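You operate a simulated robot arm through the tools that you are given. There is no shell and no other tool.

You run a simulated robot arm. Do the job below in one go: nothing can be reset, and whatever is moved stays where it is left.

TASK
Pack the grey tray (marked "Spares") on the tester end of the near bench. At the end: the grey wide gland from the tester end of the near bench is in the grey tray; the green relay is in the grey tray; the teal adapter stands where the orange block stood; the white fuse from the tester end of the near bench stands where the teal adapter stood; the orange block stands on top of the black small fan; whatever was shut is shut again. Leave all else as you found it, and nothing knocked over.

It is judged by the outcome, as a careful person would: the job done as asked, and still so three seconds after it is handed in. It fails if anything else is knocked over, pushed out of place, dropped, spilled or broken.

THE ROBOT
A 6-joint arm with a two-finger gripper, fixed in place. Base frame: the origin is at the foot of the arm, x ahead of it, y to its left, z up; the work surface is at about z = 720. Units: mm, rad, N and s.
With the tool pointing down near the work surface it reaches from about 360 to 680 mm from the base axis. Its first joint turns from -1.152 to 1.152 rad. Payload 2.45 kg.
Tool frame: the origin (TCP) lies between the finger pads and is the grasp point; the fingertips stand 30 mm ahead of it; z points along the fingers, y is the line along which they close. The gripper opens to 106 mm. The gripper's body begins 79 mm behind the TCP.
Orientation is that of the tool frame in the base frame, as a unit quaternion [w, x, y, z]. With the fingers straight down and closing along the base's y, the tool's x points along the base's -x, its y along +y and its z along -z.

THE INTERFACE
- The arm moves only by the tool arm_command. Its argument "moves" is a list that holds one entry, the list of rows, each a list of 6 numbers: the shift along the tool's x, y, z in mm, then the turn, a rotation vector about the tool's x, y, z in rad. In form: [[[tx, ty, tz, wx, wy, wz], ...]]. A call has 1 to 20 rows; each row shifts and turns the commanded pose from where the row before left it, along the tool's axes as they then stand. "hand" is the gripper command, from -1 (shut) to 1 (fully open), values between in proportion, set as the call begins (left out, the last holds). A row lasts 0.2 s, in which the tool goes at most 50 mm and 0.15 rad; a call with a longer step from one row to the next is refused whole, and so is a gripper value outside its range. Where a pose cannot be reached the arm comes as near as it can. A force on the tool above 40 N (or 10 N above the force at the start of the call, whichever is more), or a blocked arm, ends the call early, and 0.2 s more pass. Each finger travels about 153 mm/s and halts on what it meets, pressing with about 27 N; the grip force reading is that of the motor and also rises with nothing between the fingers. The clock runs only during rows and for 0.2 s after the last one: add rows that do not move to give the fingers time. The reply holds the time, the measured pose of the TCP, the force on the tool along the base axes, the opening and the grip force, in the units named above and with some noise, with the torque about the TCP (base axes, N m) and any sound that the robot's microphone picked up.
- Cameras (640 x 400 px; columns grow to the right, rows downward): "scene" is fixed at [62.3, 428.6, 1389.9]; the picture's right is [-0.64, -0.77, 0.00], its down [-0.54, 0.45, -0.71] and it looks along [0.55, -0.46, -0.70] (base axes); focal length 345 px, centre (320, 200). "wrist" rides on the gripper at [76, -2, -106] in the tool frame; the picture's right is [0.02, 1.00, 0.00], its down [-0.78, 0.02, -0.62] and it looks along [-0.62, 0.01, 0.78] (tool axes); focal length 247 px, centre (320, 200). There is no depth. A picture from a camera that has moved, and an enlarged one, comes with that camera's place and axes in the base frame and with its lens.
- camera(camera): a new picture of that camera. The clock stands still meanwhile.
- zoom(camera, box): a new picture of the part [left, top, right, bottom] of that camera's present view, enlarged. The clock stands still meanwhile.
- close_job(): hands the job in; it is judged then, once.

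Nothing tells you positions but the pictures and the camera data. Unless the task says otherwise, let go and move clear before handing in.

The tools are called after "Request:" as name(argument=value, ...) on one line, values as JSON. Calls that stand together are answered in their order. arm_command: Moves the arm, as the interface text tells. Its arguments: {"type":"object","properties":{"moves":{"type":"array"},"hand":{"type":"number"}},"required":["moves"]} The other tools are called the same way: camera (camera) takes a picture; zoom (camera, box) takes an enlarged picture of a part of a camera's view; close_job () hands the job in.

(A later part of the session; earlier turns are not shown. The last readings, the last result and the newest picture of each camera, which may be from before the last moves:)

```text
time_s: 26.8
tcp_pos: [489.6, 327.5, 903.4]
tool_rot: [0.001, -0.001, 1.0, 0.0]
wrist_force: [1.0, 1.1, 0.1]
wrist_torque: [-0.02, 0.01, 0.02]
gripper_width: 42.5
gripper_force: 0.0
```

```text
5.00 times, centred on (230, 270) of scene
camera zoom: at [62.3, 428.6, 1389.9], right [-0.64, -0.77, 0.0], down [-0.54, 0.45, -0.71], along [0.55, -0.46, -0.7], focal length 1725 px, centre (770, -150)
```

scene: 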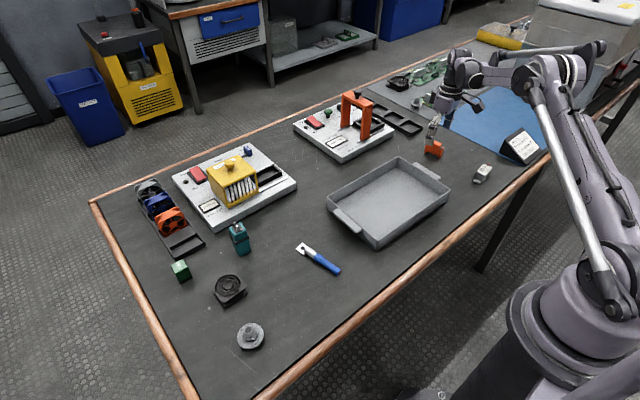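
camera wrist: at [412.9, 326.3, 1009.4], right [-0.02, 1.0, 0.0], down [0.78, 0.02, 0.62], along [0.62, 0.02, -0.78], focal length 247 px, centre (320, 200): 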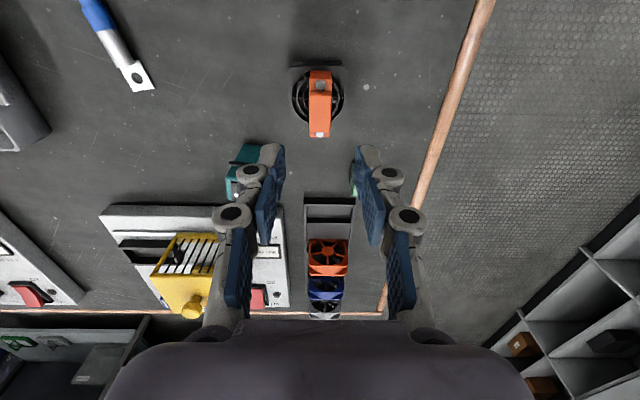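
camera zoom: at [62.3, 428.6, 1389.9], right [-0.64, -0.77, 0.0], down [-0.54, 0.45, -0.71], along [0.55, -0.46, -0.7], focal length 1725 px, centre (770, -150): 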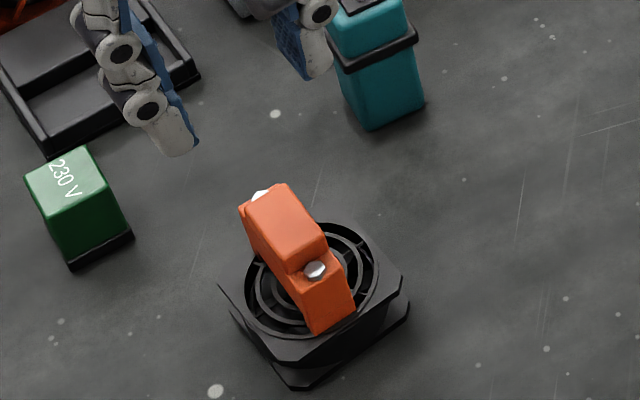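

Orange block now stands on the fan. Next is the teal adapter: moving to get a close look.

Request:
arm_command(moves=[[[0, -19.5, 0, 0, 0, 0], [0, -19.5, 0, 0, 0, 0], [0, -19.5, 0, 0, 0, 0], [0, -19.5, 0, 0, 0, 0], [0, 0, 0, 0, 0, 0], [0, 0, 0, 0, 0, 0]]], hand=1)

Request:
camera(camera="wrist")

Request:
zoom(camera="wrist", box=[270, 110, 370, 210])

Request:
zoom(camera="scene", box=[210, 210, 270, 260])

```text
time_s: 28.2
tcp_pos: [489.9, 249.8, 903.2]
tool_rot: [0.001, -0.001, 1.0, 0.001]
wrist_force: [-1.0, -0.6, -0.3]
wrist_torque: [0.01, -0.04, 0.02]
gripper_width: 105.9
gripper_force: 0.0
```

```text
taken
camera wrist: at [413.4, 248.8, 1008.9], right [-0.02, 1.0, 0.0], down [0.78, 0.02, 0.62], along [0.62, 0.02, -0.78], focal length 247 px, centre (320, 200)
```

wrist: 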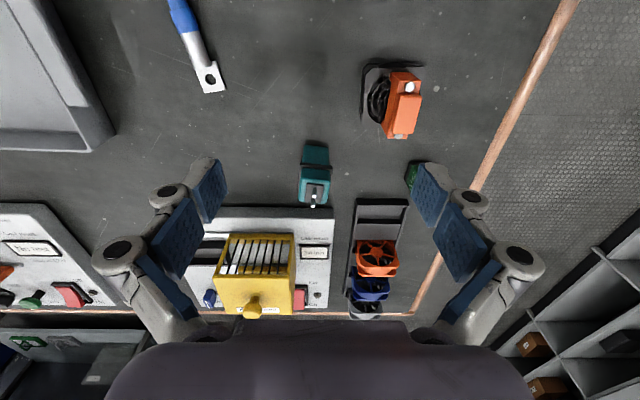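

```text
4.00 times, centred on (320, 160) of wrist
camera zoom: at [413.4, 248.8, 1008.9], right [-0.02, 1.0, 0.0], down [0.78, 0.02, 0.62], along [0.62, 0.02, -0.78], focal length 988 px, centre (320, 360)
```

zoom: 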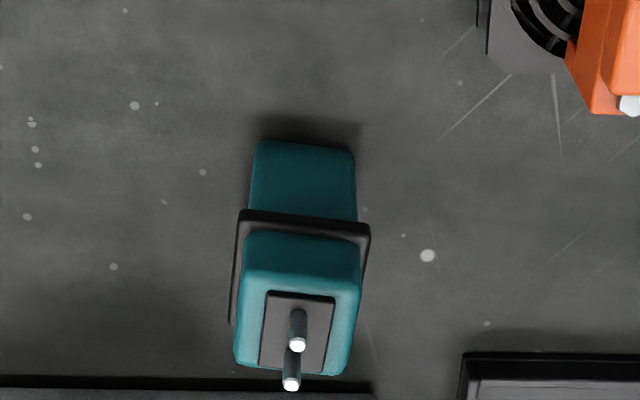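

```text
8.00 times, centred on (240, 235) of scene
camera zoom: at [62.3, 428.6, 1389.9], right [-0.64, -0.77, 0.0], down [-0.54, 0.45, -0.71], along [0.55, -0.46, -0.7], focal length 2760 px, centre (960, -80)
```

zoom: 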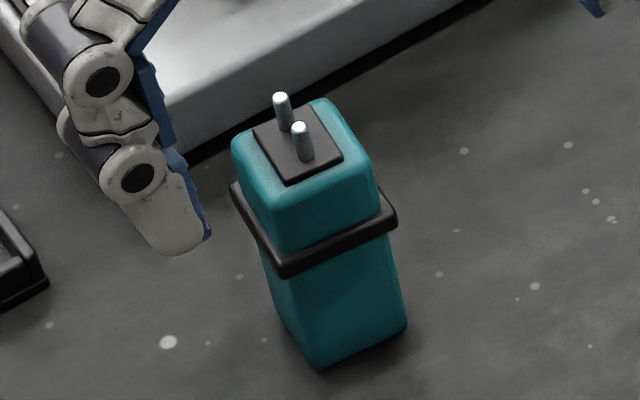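

Adapter centre ≈(573,247), turned ~8°, top ≈795. Moving above it, rotating to match and checking.

Request:
arm_command(moves=[[[-21, -0.7, 0, 0, 0, 0], [-21, -0.7, 0, 0, 0, 0], [-21, -0.7, 0, 0, 0, 0], [-20.5, -0.7, 0, 0, 0, 0.07], [0, 0, 0, 0, 0, 0.07], [0, 0, 20, 0, 0, 0], [0, 0, 20, 0, 0, 0], [0, 0, 0, 0, 0, 0], [0, 0, 0, 0, 0, 0]]])

Request:
camera(camera="wrist")

Request:
zoom(camera="wrist", box=[270, 40, 370, 160])

```text
time_s: 30.2
tcp_pos: [575.4, 246.9, 862.6]
tool_rot: [0.001, 0.068, 0.998, 0.001]
wrist_force: [-0.6, -0.7, 0.0]
wrist_torque: [0.0, 0.01, 0.03]
gripper_width: 105.9
gripper_force: 0.0
```

```text
taken
camera wrist: at [498.2, 256.8, 968.9], right [0.12, 0.99, 0.0], down [0.78, -0.09, 0.62], along [0.62, -0.07, -0.78], focal length 247 px, centre (320, 200)
```

wrist: 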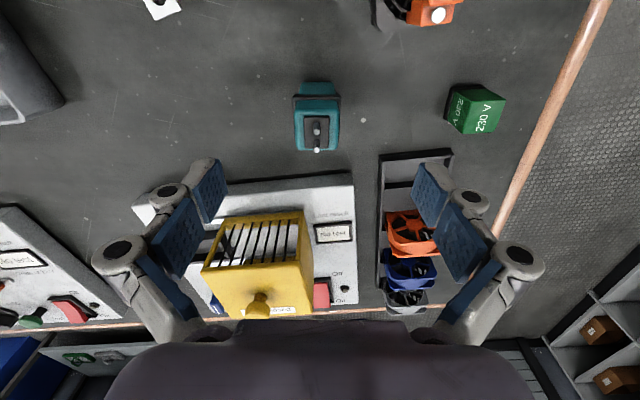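

```text
3.33 times, centred on (320, 100) of wrist
camera zoom: at [498.2, 256.8, 968.9], right [0.12, 0.99, 0.0], down [0.78, -0.09, 0.62], along [0.62, -0.07, -0.78], focal length 823 px, centre (320, 533)
```

zoom: 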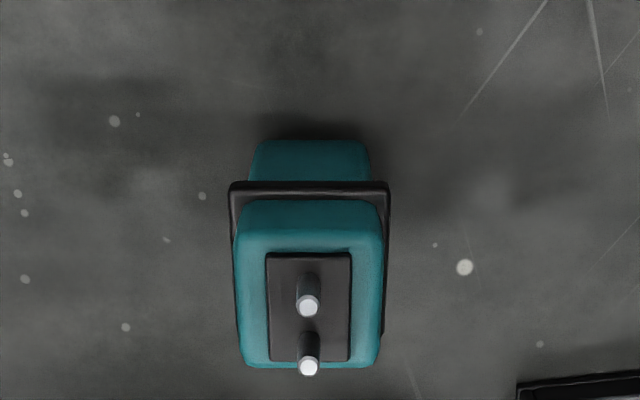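

Request:
arm_command(moves=[[[1.4, -3, 0, 0, 0, 0], [0, 0, 20, 0, 0, 0], [0, 0, 20, 0, 0, 0], [0, 0, 15, 0, 0, 0], [0, 0, 9, 0, 0, 0], [0, 0, 0, 0, 0, 0], [0, 0, 0, 0, 0, 0]]])

Request:
zoom(camera="scene", box=[200, 200, 280, 260])

Request:
camera(camera="wrist")

```text
time_s: 31.8
tcp_pos: [572.3, 243.7, 799.7]
tool_rot: [0.001, 0.069, 0.998, 0.001]
wrist_force: [0.2, 0.3, -1.0]
wrist_torque: [-0.03, 0.01, 0.02]
gripper_width: 105.8
gripper_force: 0.0
```

```text
6.67 times, centred on (240, 230) of scene
camera zoom: at [62.3, 428.6, 1389.9], right [-0.64, -0.77, 0.0], down [-0.54, 0.45, -0.71], along [0.55, -0.46, -0.7], focal length 2300 px, centre (853, 0)
```

zoom: 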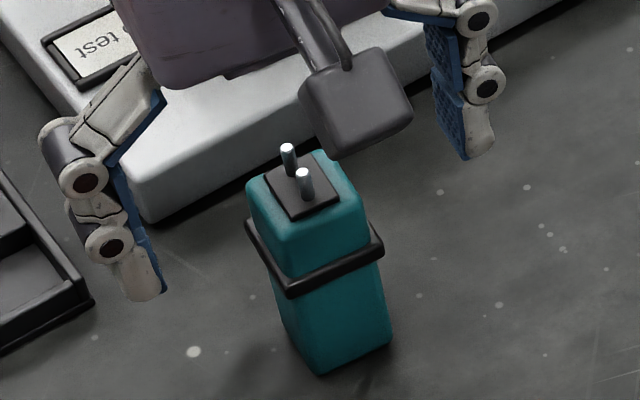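

```text
taken
camera wrist: at [496.2, 253.7, 905.3], right [0.12, 0.99, 0.0], down [0.78, -0.09, 0.62], along [0.62, -0.07, -0.78], focal length 247 px, centre (320, 200)
```

wrist: 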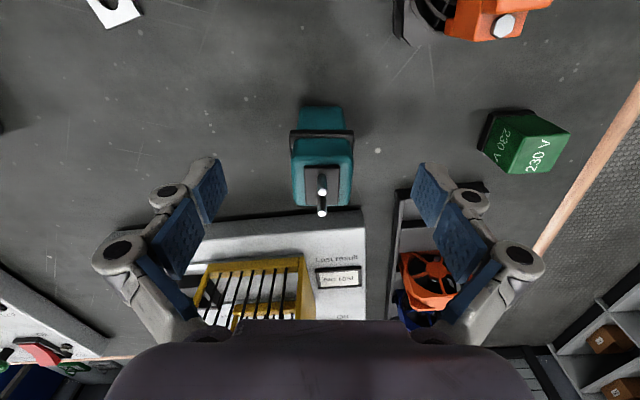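

The collar's top sits near z≈770, so I'll raise slightly to keep the tips above it, then close.

Request:
arm_command(moves=[[[0, 0, -4, 0, 0, 0], [0, 0, 0, 0, 0, 0]]])

Request:
arm_command(moves=[[[0, 0, 0, 0, 0, 0], [0, 0, 0, 0, 0, 0], [0, 0, 0, 0, 0, 0], [0, 0, 0, 0, 0, 0]]], hand=-1)

Request:
zoom(camera="scene", box=[200, 200, 280, 260])

Request:
camera(camera="wrist")

```text
time_s: 32.4
tcp_pos: [572.8, 244.8, 803.6]
tool_rot: [0.001, 0.069, 0.998, 0.001]
wrist_force: [-0.1, 0.9, 0.5]
wrist_torque: [-0.02, -0.01, 0.02]
gripper_width: 106.1
gripper_force: 0.0
```

```text
time_s: 33.0
tcp_pos: [572.3, 243.9, 807.5]
tool_rot: [0.001, 0.07, 0.998, 0.0]
wrist_force: [-1.9, 0.5, 11.0]
wrist_torque: [-0.07, 0.08, 0.09]
gripper_width: 31.3
gripper_force: 26.9
stopped in row 2: the force on the tool passed its limit at 44 N (the readings are from after the stop); the commanded pose is now the measured one
```

```text
6.67 times, centred on (240, 230) of scene
camera zoom: at [62.1, 428.6, 1390.0], right [-0.64, -0.77, 0.0], down [-0.54, 0.45, -0.71], along [0.55, -0.46, -0.7], focal length 2300 px, centre (853, 0)
```

zoom: 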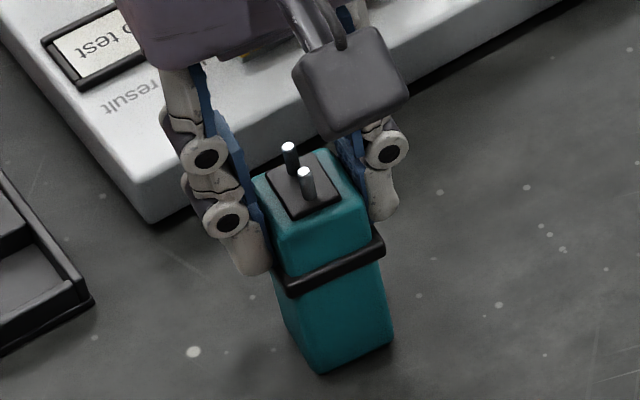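

```text
taken
camera wrist: at [496.4, 253.9, 913.4], right [0.12, 0.99, 0.0], down [0.78, -0.09, 0.62], along [0.62, -0.07, -0.78], focal length 247 px, centre (320, 200)
```

wrist: 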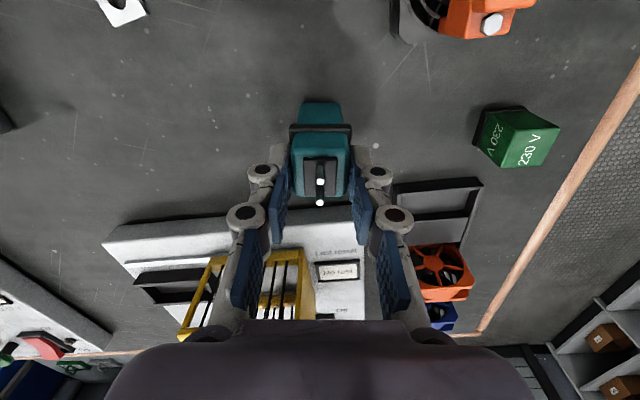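

The fingertips pressed lightly on the adapter's collar as they swung closed, but it's held square. I'll lift slowly and check it hangs straight.

Request:
arm_command(moves=[[[0, 0, -3, 0, 0, 0], [0, 0, -7, 0, 0, 0], [0, 0, -20, 0, 0, 0], [0, 0, -30, 0, 0, 0], [0, 0, -40, 0, 0, 0], [0, 0, 0, 0, 0, 0]]])

Request:
camera(camera="wrist")

Request:
zoom(camera="scene", box=[200, 150, 280, 230])

```text
time_s: 34.4
tcp_pos: [572.9, 244.0, 907.5]
tool_rot: [0.001, 0.07, 0.998, 0.001]
wrist_force: [0.2, -0.2, -1.6]
wrist_torque: [-0.03, 0.02, 0.01]
gripper_width: 31.6
gripper_force: 27.0
```

```text
taken
camera wrist: at [497.2, 254.2, 1013.0], right [0.12, 0.99, 0.0], down [0.78, -0.09, 0.62], along [0.62, -0.07, -0.78], focal length 247 px, centre (320, 200)
```

wrist: 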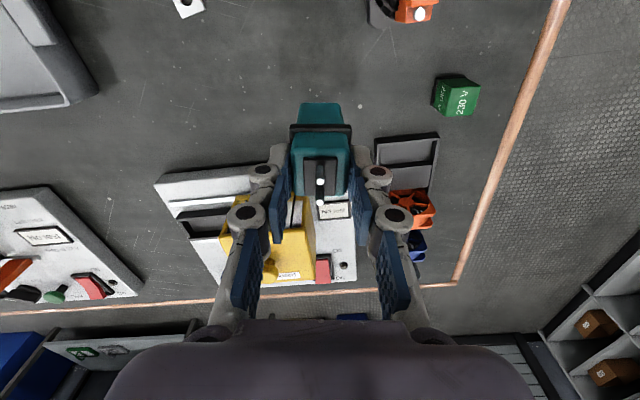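

```text
5.00 times, centred on (240, 190) of scene
camera zoom: at [62.3, 428.7, 1389.9], right [-0.64, -0.77, 0.0], down [-0.54, 0.45, -0.71], along [0.55, -0.46, -0.7], focal length 1725 px, centre (720, 250)
```

zoom: 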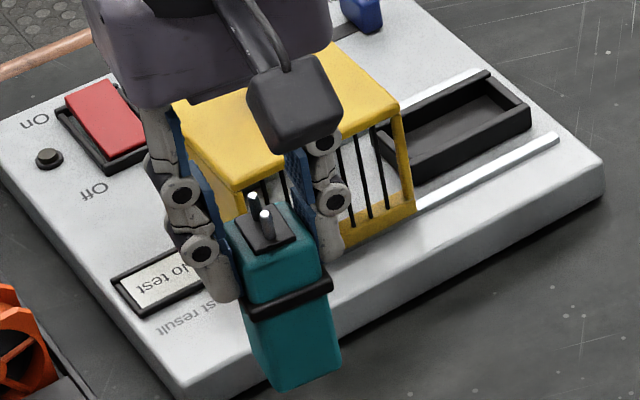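

Held upright. Transporting to the orange block's former spot.

Request:
arm_command(moves=[[[-1.95, -44.14, 0, 0, 0, 0], [-1.95, -44.14, 0, 0, 0, 0], [-1.95, -44.14, 0, 0, 0, 0], [-1.95, -44.14, 0, 0, 0, 0], [-1.95, -44.14, 0, 0, 0, 0], [-1.95, -44.14, 0, 0, 0, 0], [-1.95, -44.14, 0, 0, 0, 0], [-1.95, -44.14, 0, 0, 0, 0], [-1.95, -44.14, 0, 0, 0, 0], [-1.95, -44.14, 0, 0, 0, 0], [-1.95, -44.14, 0, 0, 0, 0], [-1.95, -44.14, 0, 0, 0, 0], [-1.95, -44.14, 0, 0, 0, 0], [-1.95, -44.14, 0, 0, 0, 0], [-1.95, -44.14, 0, 0, 0, 0], [0, 0, 0, 0, 0, 0], [0, 0, 0, 0, 0, 0]]])

Request:
camera(camera="wrist")

Request:
camera(camera="scene")

```text
time_s: 38.0
tcp_pos: [510.3, -415.3, 904.5]
tool_rot: [0.001, 0.068, 0.998, 0.002]
wrist_force: [0.0, -0.6, -1.3]
wrist_torque: [-0.02, 0.02, 0.01]
gripper_width: 31.6
gripper_force: 26.8
```

```text
taken
camera wrist: at [433.7, -405.6, 1010.7], right [0.12, 0.99, 0.0], down [0.78, -0.09, 0.62], along [0.62, -0.07, -0.78], focal length 247 px, centre (320, 200)
```

wrist: 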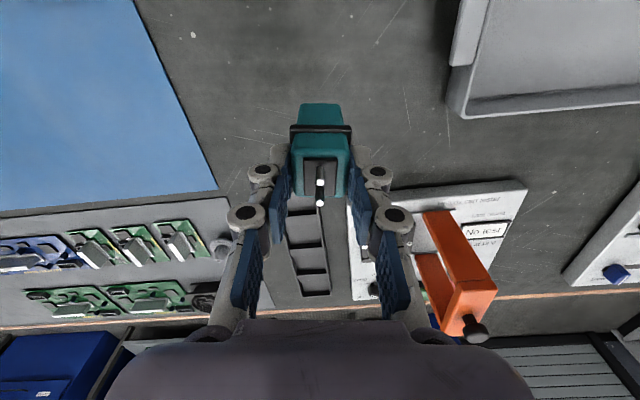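

```text
taken
```

scene: 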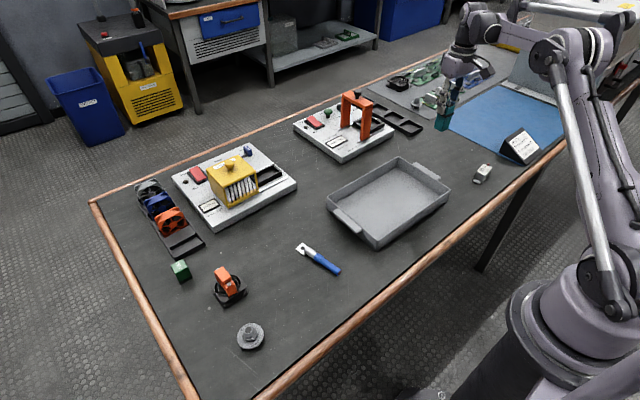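

Request:
arm_command(moves=[[[0, 0, 25, 0, 0, 0], [0, 0, 25, 0, 0, 0], [0, 0, 20, 0, 0, 0], [0, 0, 12, 0, 0, 0], [0, 0, 6, 0, 0, 0], [0, 0, 3, 0, 0, 0], [0, 0, 0, 0, 0, 0], [0, 0, 0, 0, 0, 0]]])

Request:
arm_command(moves=[[[0, 0, 2, 0, 0, 0], [0, 0, 0, 0, 0, 0]]])

Request:
arm_command(moves=[[[0, 0, 1, 0, 0, 0], [0, 0, 0, 0, 0, 0]]])

Request:
zoom(camera="scene", box=[400, 90, 480, 170])

```text
time_s: 39.8
tcp_pos: [510.0, -413.9, 813.5]
tool_rot: [0.002, 0.069, 0.998, 0.002]
wrist_force: [-0.5, 0.4, -1.8]
wrist_torque: [-0.01, -0.01, -0.01]
gripper_width: 31.3
gripper_force: 26.8
```

```text
time_s: 40.4
tcp_pos: [510.9, -414.2, 810.6]
tool_rot: [0.001, 0.068, 0.998, 0.002]
wrist_force: [0.5, 0.1, -0.5]
wrist_torque: [0.02, -0.01, 0.03]
gripper_width: 31.2
gripper_force: 27.0
```

```text
time_s: 41.0
tcp_pos: [510.2, -415.2, 810.5]
tool_rot: [0.001, 0.069, 0.998, 0.002]
wrist_force: [-1.0, -0.3, -2.0]
wrist_torque: [0.04, 0.0, 0.0]
gripper_width: 31.2
gripper_force: 27.1
```

```text
5.00 times, centred on (440, 130) of scene
camera zoom: at [62.3, 428.6, 1389.9], right [-0.64, -0.77, 0.0], down [-0.54, 0.45, -0.71], along [0.55, -0.46, -0.7], focal length 1725 px, centre (-280, 550)
```

zoom: 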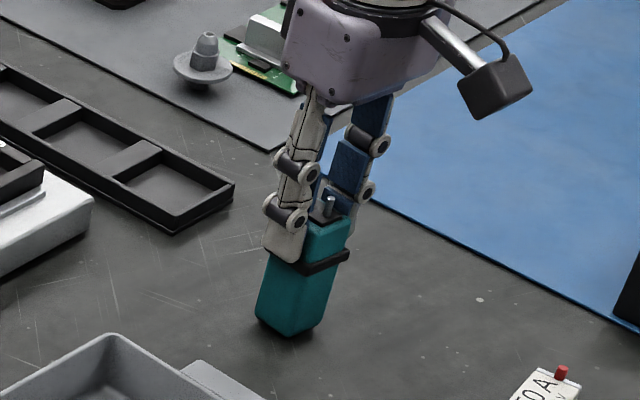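

Request:
arm_command(moves=[[[0, 0, 1, 0, 0, 0], [0, 0, 0, 0, 0, 0]]])

Request:
arm_command(moves=[[[0, 0, 1, 0, 0, 0], [0, 0, 0, 0, 0, 0]]])

Request:
arm_command(moves=[[[0, 0, 0.8, 0, 0, 0], [0, 0, 0, 0, 0, 0]]])

```text
time_s: 41.6
tcp_pos: [508.7, -415.3, 809.8]
tool_rot: [0.001, 0.069, 0.998, 0.002]
wrist_force: [0.9, 0.3, -1.0]
wrist_torque: [0.0, -0.01, -0.02]
gripper_width: 31.2
gripper_force: 26.9
```

```text
time_s: 42.2
tcp_pos: [511.3, -415.7, 809.3]
tool_rot: [0.002, 0.069, 0.998, 0.001]
wrist_force: [0.5, -0.5, -0.7]
wrist_torque: [0.0, -0.03, 0.02]
gripper_width: 31.0
gripper_force: 26.9
```

```text
time_s: 42.8
tcp_pos: [510.3, -414.4, 808.2]
tool_rot: [0.001, 0.069, 0.998, 0.002]
wrist_force: [0.3, -0.1, -1.1]
wrist_torque: [-0.03, -0.04, 0.01]
gripper_width: 31.0
gripper_force: 27.1
```

Request:
arm_command(moves=[[[0, 0, 0.8, 0, 0, 0], [0, 0, 0, 0, 0, 0]]])

Request:
arm_command(moves=[[[0, 0, 0.7, 0, 0, 0], [0, 0, 0, 0, 0, 0]]])

Request:
arm_command(moves=[[[0, 0, 0.5, 0, 0, 0], [0, 0, 0, 0, 0, 0]]])

```text
time_s: 43.4
tcp_pos: [510.0, -415.4, 807.4]
tool_rot: [0.001, 0.07, 0.998, 0.001]
wrist_force: [0.5, -0.8, 6.2]
wrist_torque: [-0.15, 0.04, 0.02]
gripper_width: 31.2
gripper_force: 27.5
```

```text
time_s: 44.0
tcp_pos: [509.4, -413.5, 807.9]
tool_rot: [0.001, 0.069, 0.998, 0.0]
wrist_force: [1.5, -1.5, 23.3]
wrist_torque: [-0.11, -0.04, -0.01]
gripper_width: 31.3
gripper_force: 26.7
```

```text
time_s: 44.6
tcp_pos: [510.6, -415.3, 807.0]
tool_rot: [0.001, 0.068, 0.998, 0.001]
wrist_force: [2.6, -1.2, 37.4]
wrist_torque: [-0.09, -0.06, 0.0]
gripper_width: 31.0
gripper_force: 27.1
```

Contact; easing off to nearly zero force and releasing gently.

Request:
arm_command(moves=[[[0, 0, -1.2, 0, 0, 0], [0, 0, 0, 0, 0, 0]]])

Request:
arm_command(moves=[[[0, 0, 0, 0, 0, 0], [0, 0, 0, 0, 0, 0], [0, 0, 0, 0, 0, 0]]], hand=0.2)

Request:
arm_command(moves=[[[0, 0, -10, 0, 0, 0], [0, 0, -20, 0, 0, 0], [0, 0, -30, 0, 0, 0], [0, 0, -30, 0, 0, 0], [0, 0, -30, 0, 0, 0], [0, 0, 0, 0, 0, 0]]])

Request:
camera(camera="wrist")

Request:
camera(camera="scene")

```text
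time_s: 45.2
tcp_pos: [509.1, -415.5, 806.9]
tool_rot: [0.002, 0.07, 0.998, 0.0]
wrist_force: [3.2, -1.6, 25.6]
wrist_torque: [-0.07, -0.1, 0.0]
gripper_width: 31.2
gripper_force: 27.3
```

```text
time_s: 46.0
tcp_pos: [510.4, -415.5, 808.6]
tool_rot: [0.001, 0.069, 0.998, 0.001]
wrist_force: [0.3, 0.0, -0.1]
wrist_torque: [0.01, 0.0, 0.0]
gripper_width: 63.6
gripper_force: 0.0
```

```text
time_s: 47.4
tcp_pos: [508.6, -415.6, 927.3]
tool_rot: [0.001, 0.069, 0.998, 0.001]
wrist_force: [0.5, 0.0, 0.7]
wrist_torque: [0.0, 0.01, -0.01]
gripper_width: 63.6
gripper_force: 0.1
```

```text
taken
camera wrist: at [433.1, -405.9, 1033.5], right [0.12, 0.99, 0.0], down [0.78, -0.09, 0.62], along [0.62, -0.07, -0.78], focal length 247 px, centre (320, 200)
```

wrist: 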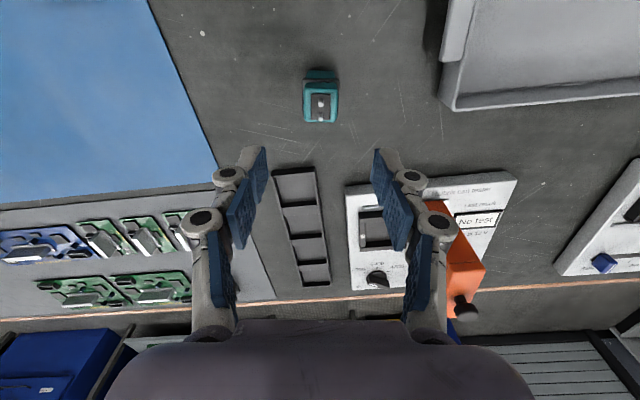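

```text
taken
```

scene: 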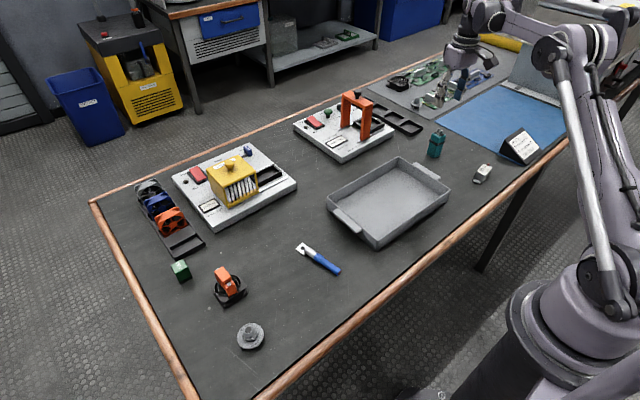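

Adapter is placed. The white fuse is near (352,−455), long axis roughly along y, so I'll turn the gripper ~80° and view it.

Request:
arm_command(moves=[[[32, 1.84, 0, 0, 0, 0], [32, 1.84, 0, 0, 0, 0], [32, 1.84, 0, 0, 0, 0], [32, 1.84, 0, 0, 0, 0], [32, 1.84, 0, 0, 0, 0], [0, 0, 0, 0, 0, 0.129], [0, 0, 0, 0, 0, 0.129], [0, 0, 0, 0, 0, 0.129], [0, 0, 0, 0, 0, 0.129], [0, 0, 0, 0, 0, 0.129], [0, 0, 0, 0, 0, 0.129], [0, 0, 0, 0, 0, 0.129], [0, 0, 0, 0, 0, 0.129], [0, 0, 0, 0, 0, 0.129], [0, 0, 0, 0, 0, 0.129], [0, 0, 0, 0, 0, 0], [0, 0, 0, 0, 0, 0]]], hand=1)

Request:
camera(camera="wrist")

Request:
camera(camera="scene")

Request:
zoom(camera="wrist", box=[270, 90, 370, 190])

```text
time_s: 51.0
tcp_pos: [353.2, -383.4, 927.4]
tool_rot: [0.0, 0.655, 0.755, 0.002]
wrist_force: [-0.6, -1.4, 0.1]
wrist_torque: [0.02, -0.01, 0.01]
gripper_width: 105.9
gripper_force: 0.0
```

```text
taken
camera wrist: at [340.0, -308.1, 1033.5], right [0.99, 0.16, 0.0], down [0.13, -0.77, 0.62], along [0.1, -0.61, -0.78], focal length 247 px, centre (320, 200)
```

wrist: 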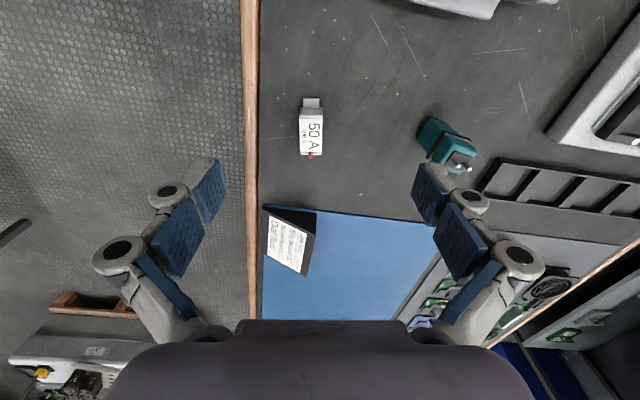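

```text
taken
```

scene: 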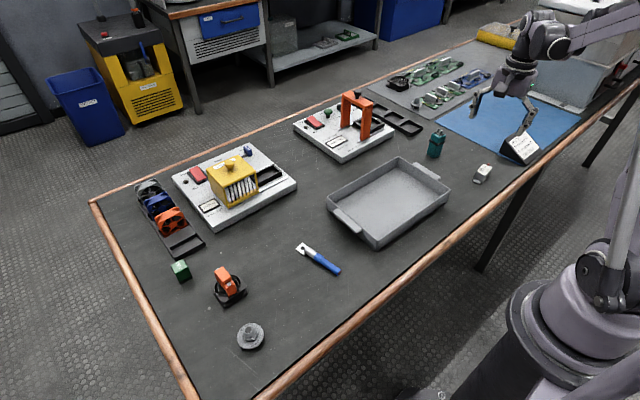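

```text
4.00 times, centred on (320, 140) of wrist
camera zoom: at [340.0, -308.1, 1033.5], right [0.99, 0.16, 0.0], down [0.13, -0.77, 0.62], along [0.1, -0.61, -0.78], focal length 988 px, centre (320, 440)
```

zoom: 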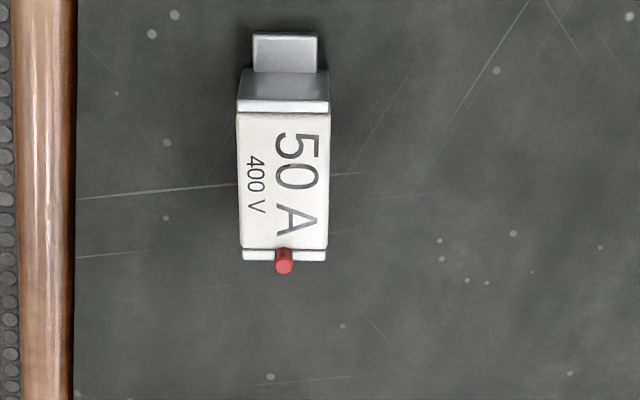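

The fuse is aligned with the gripper; centre ≈(350,−435), top ≈748. I'll use a partial opening to stay clear of the rail, move over it and descend partway.

Request:
arm_command(moves=[[[-17, -3.6, 0, 0, 0, 0], [-17, -3.6, 0, 0, 0, 0], [-17, -3.6, 0, 0, 0, 0], [0, 0, 25, 0, 0, 0], [0, 0, 25, 0, 0, 0], [0, 0, 25, 0, 0, 0], [0, 0, 25, 0, 0, 0], [0, 0, 10, 0, 0, 0], [0, 0, 0, 0, 0, 0], [0, 0, 0, 0, 0, 0]]], hand=0.2)

Request:
camera(camera="wrist")

Request:
zoom(camera="wrist", box=[270, 50, 370, 170])

```text
time_s: 53.2
tcp_pos: [350.4, -435.6, 817.1]
tool_rot: [-0.001, 0.655, 0.756, 0.001]
wrist_force: [-0.1, 1.7, -0.5]
wrist_torque: [-0.02, -0.03, 0.04]
gripper_width: 63.8
gripper_force: 0.1
```

```text
taken
camera wrist: at [336.6, -359.1, 923.3], right [0.99, 0.16, 0.0], down [0.13, -0.77, 0.62], along [0.1, -0.61, -0.78], focal length 247 px, centre (320, 200)
```

wrist: 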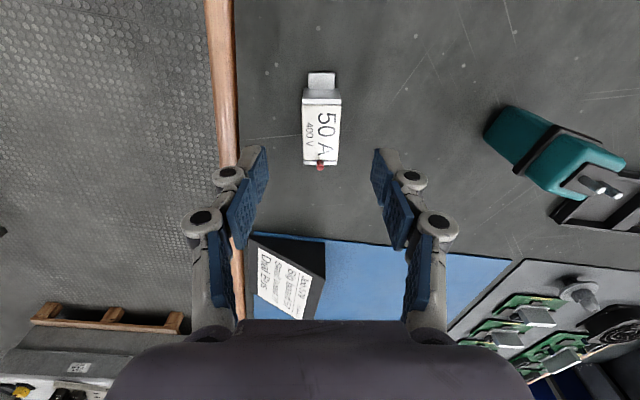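

```text
3.33 times, centred on (320, 110) of wrist
camera zoom: at [336.6, -359.1, 923.3], right [0.99, 0.16, 0.0], down [0.13, -0.77, 0.62], along [0.1, -0.61, -0.78], focal length 823 px, centre (320, 500)
```

zoom: 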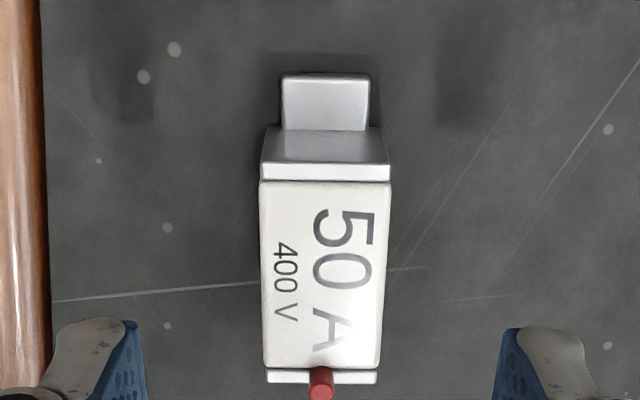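

Request:
arm_command(moves=[[[-0.5, 0, 20, 0, 0, 0], [-0.5, 0, 20, 0, 0, 0], [0, 0, 13, 0, 0, 0], [0, 0, 0, 0, 0, 0], [0, 0, 0, 0, 0, 0]]])

Request:
arm_command(moves=[[[0, 0, 0, 0, 0, 0], [0, 0, 0, 0, 0, 0], [0, 0, 0, 0, 0, 0], [0, 0, 0, 0, 0, 0]]], hand=-1)

Request:
camera(camera="wrist")

Request:
zoom(camera="scene", box=[440, 120, 520, 190])

```text
time_s: 54.4
tcp_pos: [349.3, -437.9, 763.6]
tool_rot: [0.0, 0.655, 0.756, 0.001]
wrist_force: [0.4, -0.4, 0.4]
wrist_torque: [0.01, 0.02, 0.03]
gripper_width: 63.6
gripper_force: 0.2
```

```text
time_s: 55.4
tcp_pos: [349.0, -436.4, 763.4]
tool_rot: [0.0, 0.655, 0.756, 0.001]
wrist_force: [-0.6, -0.3, 0.3]
wrist_torque: [-0.06, -0.06, 0.02]
gripper_width: 27.1
gripper_force: 26.7
```

```text
taken
camera wrist: at [337.0, -360.9, 869.9], right [0.99, 0.16, 0.0], down [0.13, -0.77, 0.62], along [0.1, -0.61, -0.78], focal length 247 px, centre (320, 200)
```

wrist: 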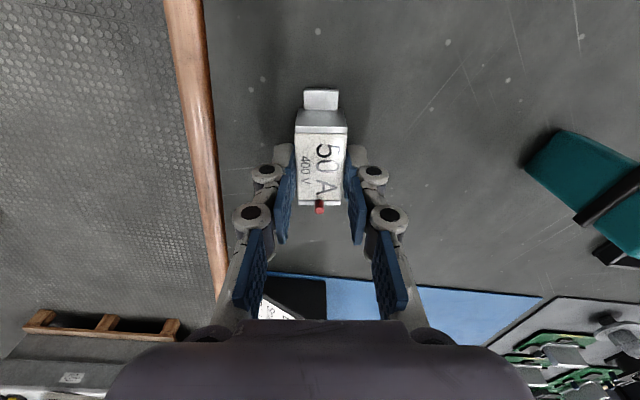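

```text
5.71 times, centred on (480, 155) of scene
camera zoom: at [62.3, 428.7, 1389.9], right [-0.64, -0.77, 0.0], down [-0.54, 0.45, -0.71], along [0.55, -0.46, -0.7], focal length 1972 px, centre (-594, 457)
```

zoom: 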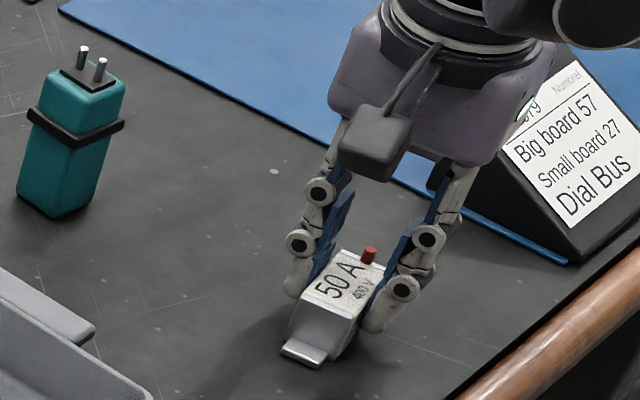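

Fuse gripped at 27 mm. Lifting and turning back to the adapter's old orientation.

Request:
arm_command(moves=[[[0, 0, -5, 0, 0, 0], [0, 0, -15, 0, 0, 0], [0, 0, -30, 0, 0, 0], [0, 0, -35, 0, 0, 0], [0, 0, -35, 0, 0, 0], [0, 0, 0, 0, 0, -0.129], [0, 0, 0, 0, 0, -0.129], [0, 0, 0, 0, 0, -0.129], [0, 0, 0, 0, 0, -0.129], [0, 0, 0, 0, 0, -0.129], [0, 0, 0, 0, 0, -0.129], [0, 0, 0, 0, 0, -0.129], [0, 0, 0, 0, 0, -0.129], [0, 0, 0, 0, 0, -0.129], [0, 0, 0, 0, 0, -0.129], [0, 0, 0, 0, 0, 0], [0, 0, 0, 0, 0, 0]]])

Request:
camera(camera="wrist")

```text
time_s: 59.0
tcp_pos: [350.0, -436.0, 884.7]
tool_rot: [0.0, 0.068, 0.998, 0.002]
wrist_force: [0.4, 0.1, -0.9]
wrist_torque: [0.02, 0.03, 0.01]
gripper_width: 27.2
gripper_force: 27.0
```

```text
taken
camera wrist: at [273.3, -427.8, 989.9], right [0.11, 0.99, 0.0], down [0.78, -0.09, 0.62], along [0.62, -0.07, -0.78], focal length 247 px, centre (320, 200)
```

wrist: 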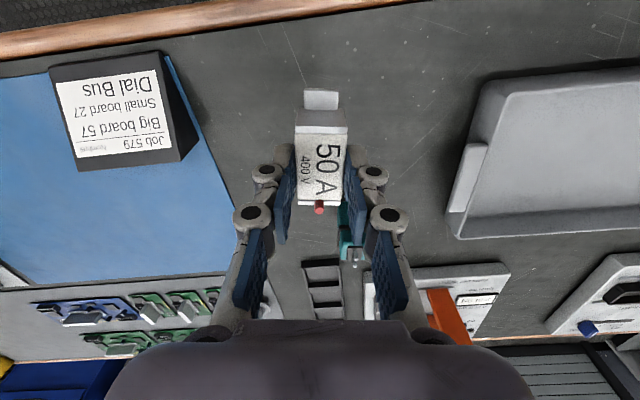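

Request:
arm_command(moves=[[[-8.05, 44.07, 0, 0, 0, 0], [-8.05, 44.07, 0, 0, 0, 0], [-8.05, 44.07, 0, 0, 0, 0], [-8.05, 44.07, 0, 0, 0, 0], [-8.05, 44.07, 0, 0, 0, 0], [-8.05, 44.07, 0, 0, 0, 0], [-8.05, 44.07, 0, 0, 0, 0], [-8.05, 44.07, 0, 0, 0, 0], [-8.05, 44.07, 0, 0, 0, 0], [-8.05, 44.07, 0, 0, 0, 0], [-8.05, 44.07, 0, 0, 0, 0], [-8.05, 44.07, 0, 0, 0, 0], [-8.05, 44.07, 0, 0, 0, 0], [-8.05, 44.07, 0, 0, 0, 0], [-8.05, 44.07, 0, 0, 0, 0], [-8.05, 44.07, 0, 0, 0, 0], [0, 0, 0, 0, 0, 0], [0, 0, 0, 0, 0, 0]]])

Request:
camera(camera="wrist")

Request:
camera(camera="scene")

```text
time_s: 62.8
tcp_pos: [574.7, 244.4, 884.3]
tool_rot: [0.001, 0.069, 0.998, 0.002]
wrist_force: [0.3, 0.1, -1.2]
wrist_torque: [-0.03, -0.01, -0.01]
gripper_width: 27.4
gripper_force: 26.6
```

```text
taken
camera wrist: at [497.5, 253.9, 990.7], right [0.12, 0.99, 0.0], down [0.78, -0.09, 0.62], along [0.62, -0.07, -0.78], focal length 247 px, centre (320, 200)
```

wrist: 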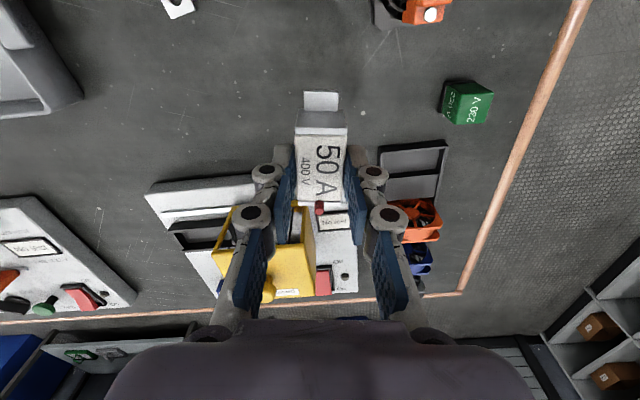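

```text
taken
```

scene: 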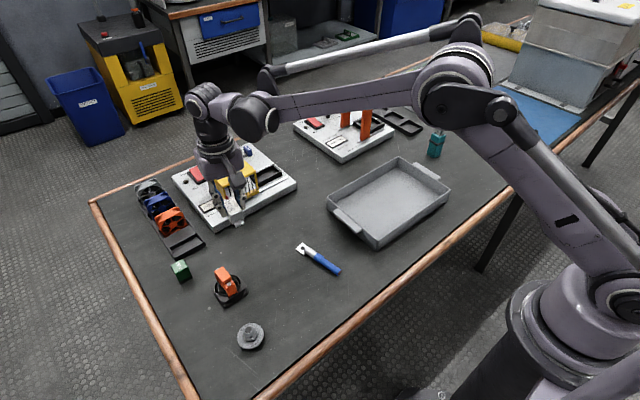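

Request:
arm_command(moves=[[[0, 0, 25, 0, 0, 0], [0, 0, 25, 0, 0, 0], [0, 0, 25, 0, 0, 0], [0, 0, 20, 0, 0, 0], [0, 0, 12, 0, 0, 0], [0, 0, 6, 0, 0, 0], [0, 0, 3, 0, 0, 0], [0, 0, 0, 0, 0, 0], [0, 0, 0, 0, 0, 0]]])

Request:
arm_command(moves=[[[0, 0, 2, 0, 0, 0], [0, 0, 0, 0, 0, 0]]])

Request:
zoom(camera="scene", box=[200, 190, 280, 260])

```text
time_s: 64.8
tcp_pos: [574.8, 244.3, 770.3]
tool_rot: [0.001, 0.069, 0.998, 0.002]
wrist_force: [-0.2, 0.2, -1.3]
wrist_torque: [-0.01, 0.04, -0.01]
gripper_width: 27.2
gripper_force: 26.6
```

```text
time_s: 65.4
tcp_pos: [573.9, 244.4, 767.8]
tool_rot: [0.001, 0.069, 0.998, 0.001]
wrist_force: [0.2, 0.4, -1.8]
wrist_torque: [-0.01, 0.04, 0.03]
gripper_width: 27.5
gripper_force: 26.7
```

```text
5.71 times, centred on (240, 225) of scene
camera zoom: at [62.3, 428.7, 1389.9], right [-0.64, -0.77, 0.0], down [-0.54, 0.45, -0.71], along [0.55, -0.46, -0.7], focal length 1972 px, centre (777, 57)
```

zoom: 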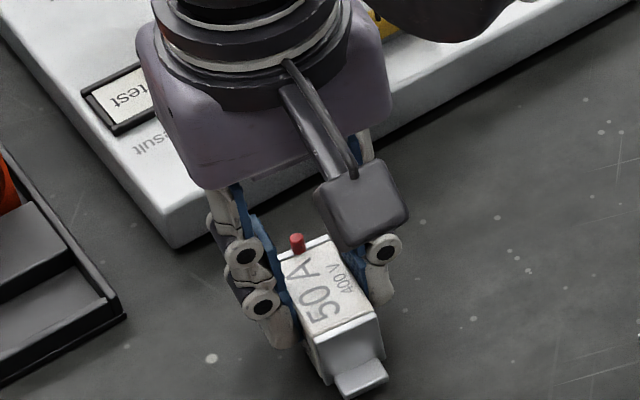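

Request:
arm_command(moves=[[[0, 0, 1.5, 0, 0, 0], [0, 0, 0, 0, 0, 0]]])

Request:
arm_command(moves=[[[0, 0, 1, 0, 0, 0], [0, 0, 0, 0, 0, 0]]])

Request:
arm_command(moves=[[[0, 0, 0.8, 0, 0, 0], [0, 0, 0, 0, 0, 0]]])

Request:
arm_command(moves=[[[0, 0, 0.6, 0, 0, 0], [0, 0, 0, 0, 0, 0]]])

```text
time_s: 66.0
tcp_pos: [574.8, 243.7, 766.2]
tool_rot: [0.001, 0.069, 0.998, 0.001]
wrist_force: [-0.5, -0.4, -0.8]
wrist_torque: [0.01, 0.0, -0.01]
gripper_width: 27.1
gripper_force: 27.1
```

```text
time_s: 66.6
tcp_pos: [575.1, 245.7, 765.5]
tool_rot: [0.001, 0.069, 0.998, 0.001]
wrist_force: [0.8, 0.4, -0.8]
wrist_torque: [0.02, -0.02, 0.02]
gripper_width: 27.3
gripper_force: 27.2
```

```text
time_s: 67.2
tcp_pos: [573.8, 244.1, 764.6]
tool_rot: [0.001, 0.069, 0.998, 0.002]
wrist_force: [0.4, 0.0, 0.0]
wrist_torque: [0.01, 0.0, 0.04]
gripper_width: 26.9
gripper_force: 27.3
```

```text
time_s: 67.8
tcp_pos: [574.1, 244.2, 764.3]
tool_rot: [0.001, 0.069, 0.998, 0.001]
wrist_force: [-0.1, 0.8, -1.7]
wrist_torque: [-0.01, 0.02, -0.01]
gripper_width: 26.9
gripper_force: 27.2
```

Request:
arm_command(moves=[[[0, 0, 0.6, 0, 0, 0], [0, 0, 0, 0, 0, 0]]])

Request:
arm_command(moves=[[[0, 0, 0.5, 0, 0, 0], [0, 0, 0, 0, 0, 0]]])

```text
time_s: 68.4
tcp_pos: [575.2, 244.5, 763.8]
tool_rot: [0.001, 0.069, 0.998, 0.002]
wrist_force: [0.7, 0.7, 4.9]
wrist_torque: [-0.02, 0.23, -0.03]
gripper_width: 27.0
gripper_force: 26.6
```

```text
time_s: 69.0
tcp_pos: [574.0, 243.8, 764.0]
tool_rot: [0.001, 0.069, 0.998, 0.001]
wrist_force: [0.7, 0.8, 14.7]
wrist_torque: [0.07, 0.41, 0.01]
gripper_width: 27.4
gripper_force: 27.0
```

Request:
arm_command(moves=[[[0, 0, -0.4, 0, 0, 0], [0, 0, 0, 0, 0, 0]]])

Request:
arm_command(moves=[[[0, 0, 0, 0, 0, 0], [0, 0, 0, 0, 0, 0], [0, 0, 0, 0, 0, 0]]], hand=0.1)

Request:
arm_command(moves=[[[0, 0, -10, 0, 0, 0], [0, 0, -20, 0, 0, 0], [0, 0, -30, 0, 0, 0], [0, 0, -30, 0, 0, 0], [0, 0, -30, 0, 0, 0], [0, 0, -30, 0, 0, 0], [0, 0, 0, 0, 0, 0]]])

Request:
camera(camera="wrist")

Request:
camera(camera="scene")

```text
time_s: 69.6
tcp_pos: [574.7, 244.9, 764.0]
tool_rot: [0.001, 0.068, 0.998, 0.002]
wrist_force: [1.5, 1.9, 12.9]
wrist_torque: [0.06, 0.23, -0.04]
gripper_width: 27.0
gripper_force: 27.0
```

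```text
time_s: 70.4
tcp_pos: [574.6, 243.9, 763.4]
tool_rot: [0.0, 0.068, 0.998, 0.001]
wrist_force: [-0.5, 0.0, 0.4]
wrist_torque: [0.01, 0.03, -0.04]
gripper_width: 58.3
gripper_force: 0.0
```

```text
time_s: 72.0
tcp_pos: [574.0, 244.3, 913.7]
tool_rot: [0.002, 0.07, 0.998, 0.002]
wrist_force: [0.5, 1.1, -0.1]
wrist_torque: [0.04, 0.02, 0.01]
gripper_width: 58.0
gripper_force: 0.0
```

```text
taken
camera wrist: at [498.2, 254.1, 1019.3], right [0.12, 0.99, 0.0], down [0.78, -0.09, 0.62], along [0.62, -0.07, -0.78], focal length 247 px, centre (320, 200)
```

wrist: 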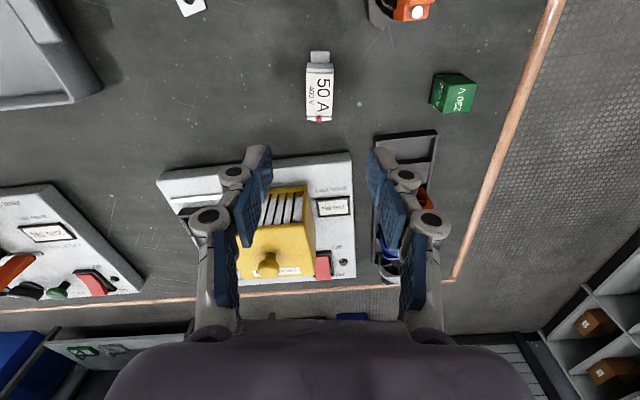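

```text
taken
```

scene: 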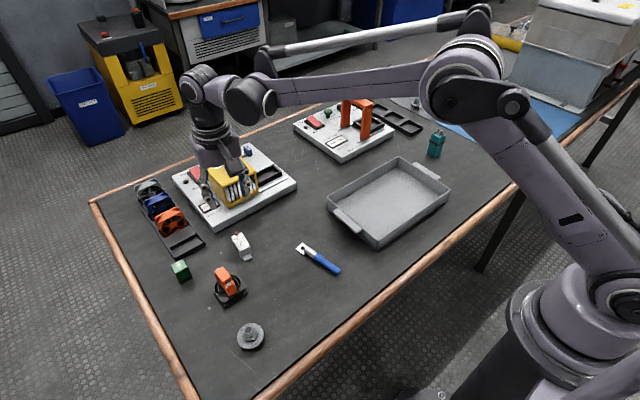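

Fuse stands where the adapter was. Next, the relay at about (590,388), at the edge of reach; moving for a closer look.

Request:
arm_command(moves=[[[20.8, 33.5, 0, 0, 0, 0], [20.8, 33.5, 0, 0, 0, 0], [20.8, 33.5, 0, 0, 0, 0], [20.8, 33.5, 0, 0, 0, 0], [0, 0, 0, 0, 0, -0.069], [0, 0, 0, 0, 0, -0.069], [0, 0, 0, 0, 0, 0], [0, 0, 0, 0, 0, 0]]], hand=0.3)

Request:
camera(camera="wrist")

Request:
zoom(camera="wrist", box=[260, 90, 380, 190])

Request:
zoom(camera="scene", box=[160, 250, 210, 290])

```text
time_s: 73.8
tcp_pos: [510.2, 387.8, 913.6]
tool_rot: [0.001, 0.0, 1.0, 0.001]
wrist_force: [0.5, 0.7, -0.4]
wrist_torque: [-0.02, 0.03, -0.05]
gripper_width: 68.9
gripper_force: 0.0
```

```text
taken
camera wrist: at [434.1, 386.9, 1019.4], right [-0.02, 1.0, 0.0], down [0.78, 0.02, 0.62], along [0.62, 0.02, -0.78], focal length 247 px, centre (320, 200)
```

wrist: 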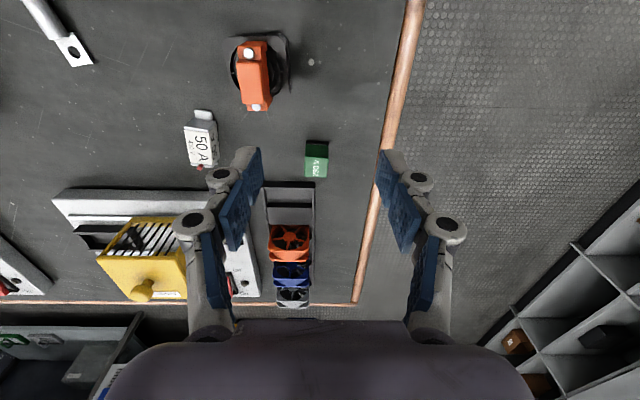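

```text
4.00 times, centred on (320, 140) of wrist
camera zoom: at [434.1, 386.9, 1019.4], right [-0.02, 1.0, 0.0], down [0.78, 0.02, 0.62], along [0.62, 0.02, -0.78], focal length 988 px, centre (320, 440)
```

zoom: 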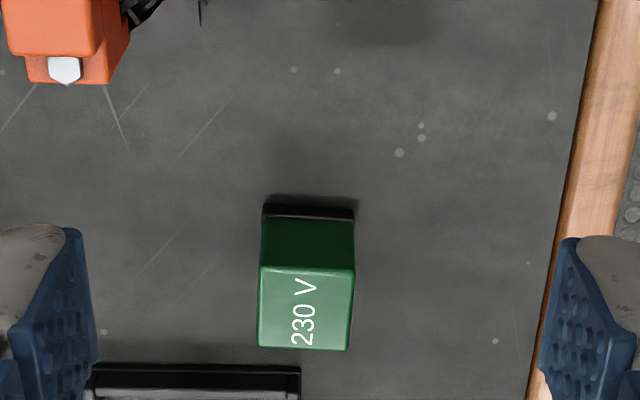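

```text
10.00 times, centred on (185, 270) of scene
camera zoom: at [62.3, 428.7, 1389.9], right [-0.64, -0.77, 0.0], down [-0.54, 0.45, -0.71], along [0.55, -0.46, -0.7], focal length 3450 px, centre (1670, -500)
```

zoom: 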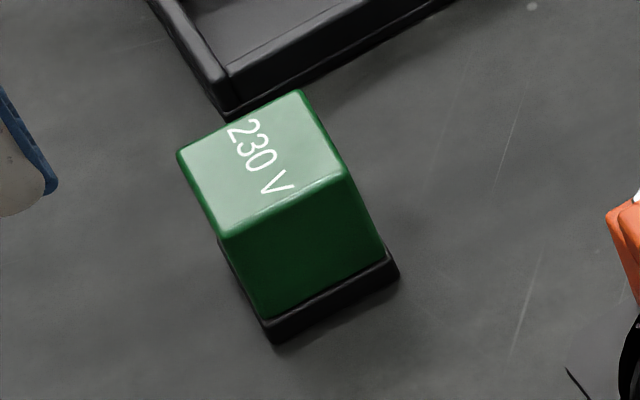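

Relay centre ≈(590.5,387), top ≈759, turned ~2°. Since it's beyond vertical reach, I'll tilt the tool outward ~15° and approach in stages.

Request:
arm_command(moves=[[[0, 0, 0, 0, 0, 0.035], [0, 0, 0, 0, -0.13, 0], [0, 0, 0, 0, -0.13, 0], [-12.7, 0.45, 25, 0, 0, 0], [-12.7, 0.45, 25, 0, 0, 0], [-12.7, 0.45, 25, 0, 0, 0], [-12.7, 0.45, 25, 0, 0, 0], [0, 0, 0, 0, 0, 0], [0, 0, 0, 0, 0, 0]]])

Request:
camera(camera="wrist")

Request:
camera(camera="scene")

Request:
zoom(camera="wrist", box=[260, 60, 380, 180])

```text
time_s: 75.8
tcp_pos: [586.7, 387.2, 829.5]
tool_rot: [0.13, 0.017, 0.991, -0.002]
wrist_force: [0.8, 1.0, -0.4]
wrist_torque: [0.0, 0.02, -0.02]
gripper_width: 69.1
gripper_force: 0.1
```

```text
taken
camera wrist: at [485.0, 389.5, 912.9], right [0.01, 1.0, 0.0], down [0.6, -0.01, 0.8], along [0.8, -0.01, -0.6], focal length 247 px, centre (320, 200)
```

wrist: 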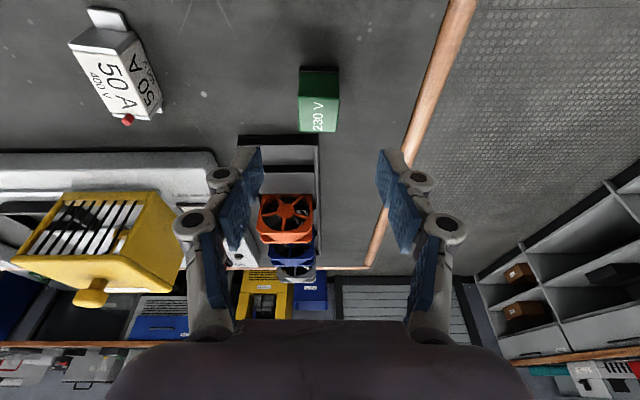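

```text
taken
```

scene: 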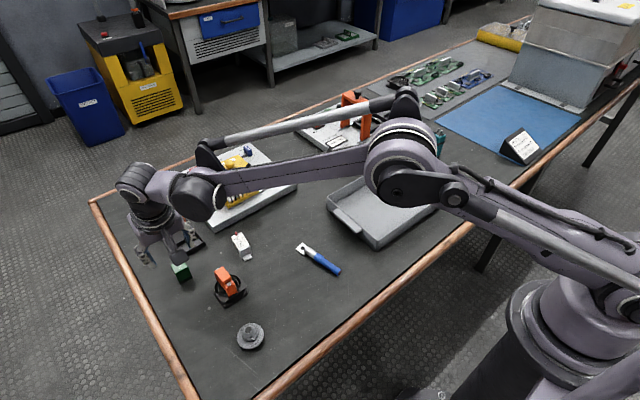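

```text
3.33 times, centred on (320, 120) of wrist
camera zoom: at [485.0, 389.5, 912.9], right [0.01, 1.0, 0.0], down [0.6, -0.01, 0.8], along [0.8, -0.01, -0.6], focal length 823 px, centre (320, 467)
```

zoom: 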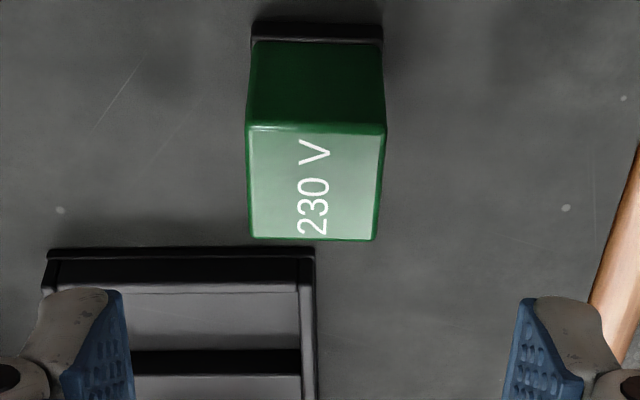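

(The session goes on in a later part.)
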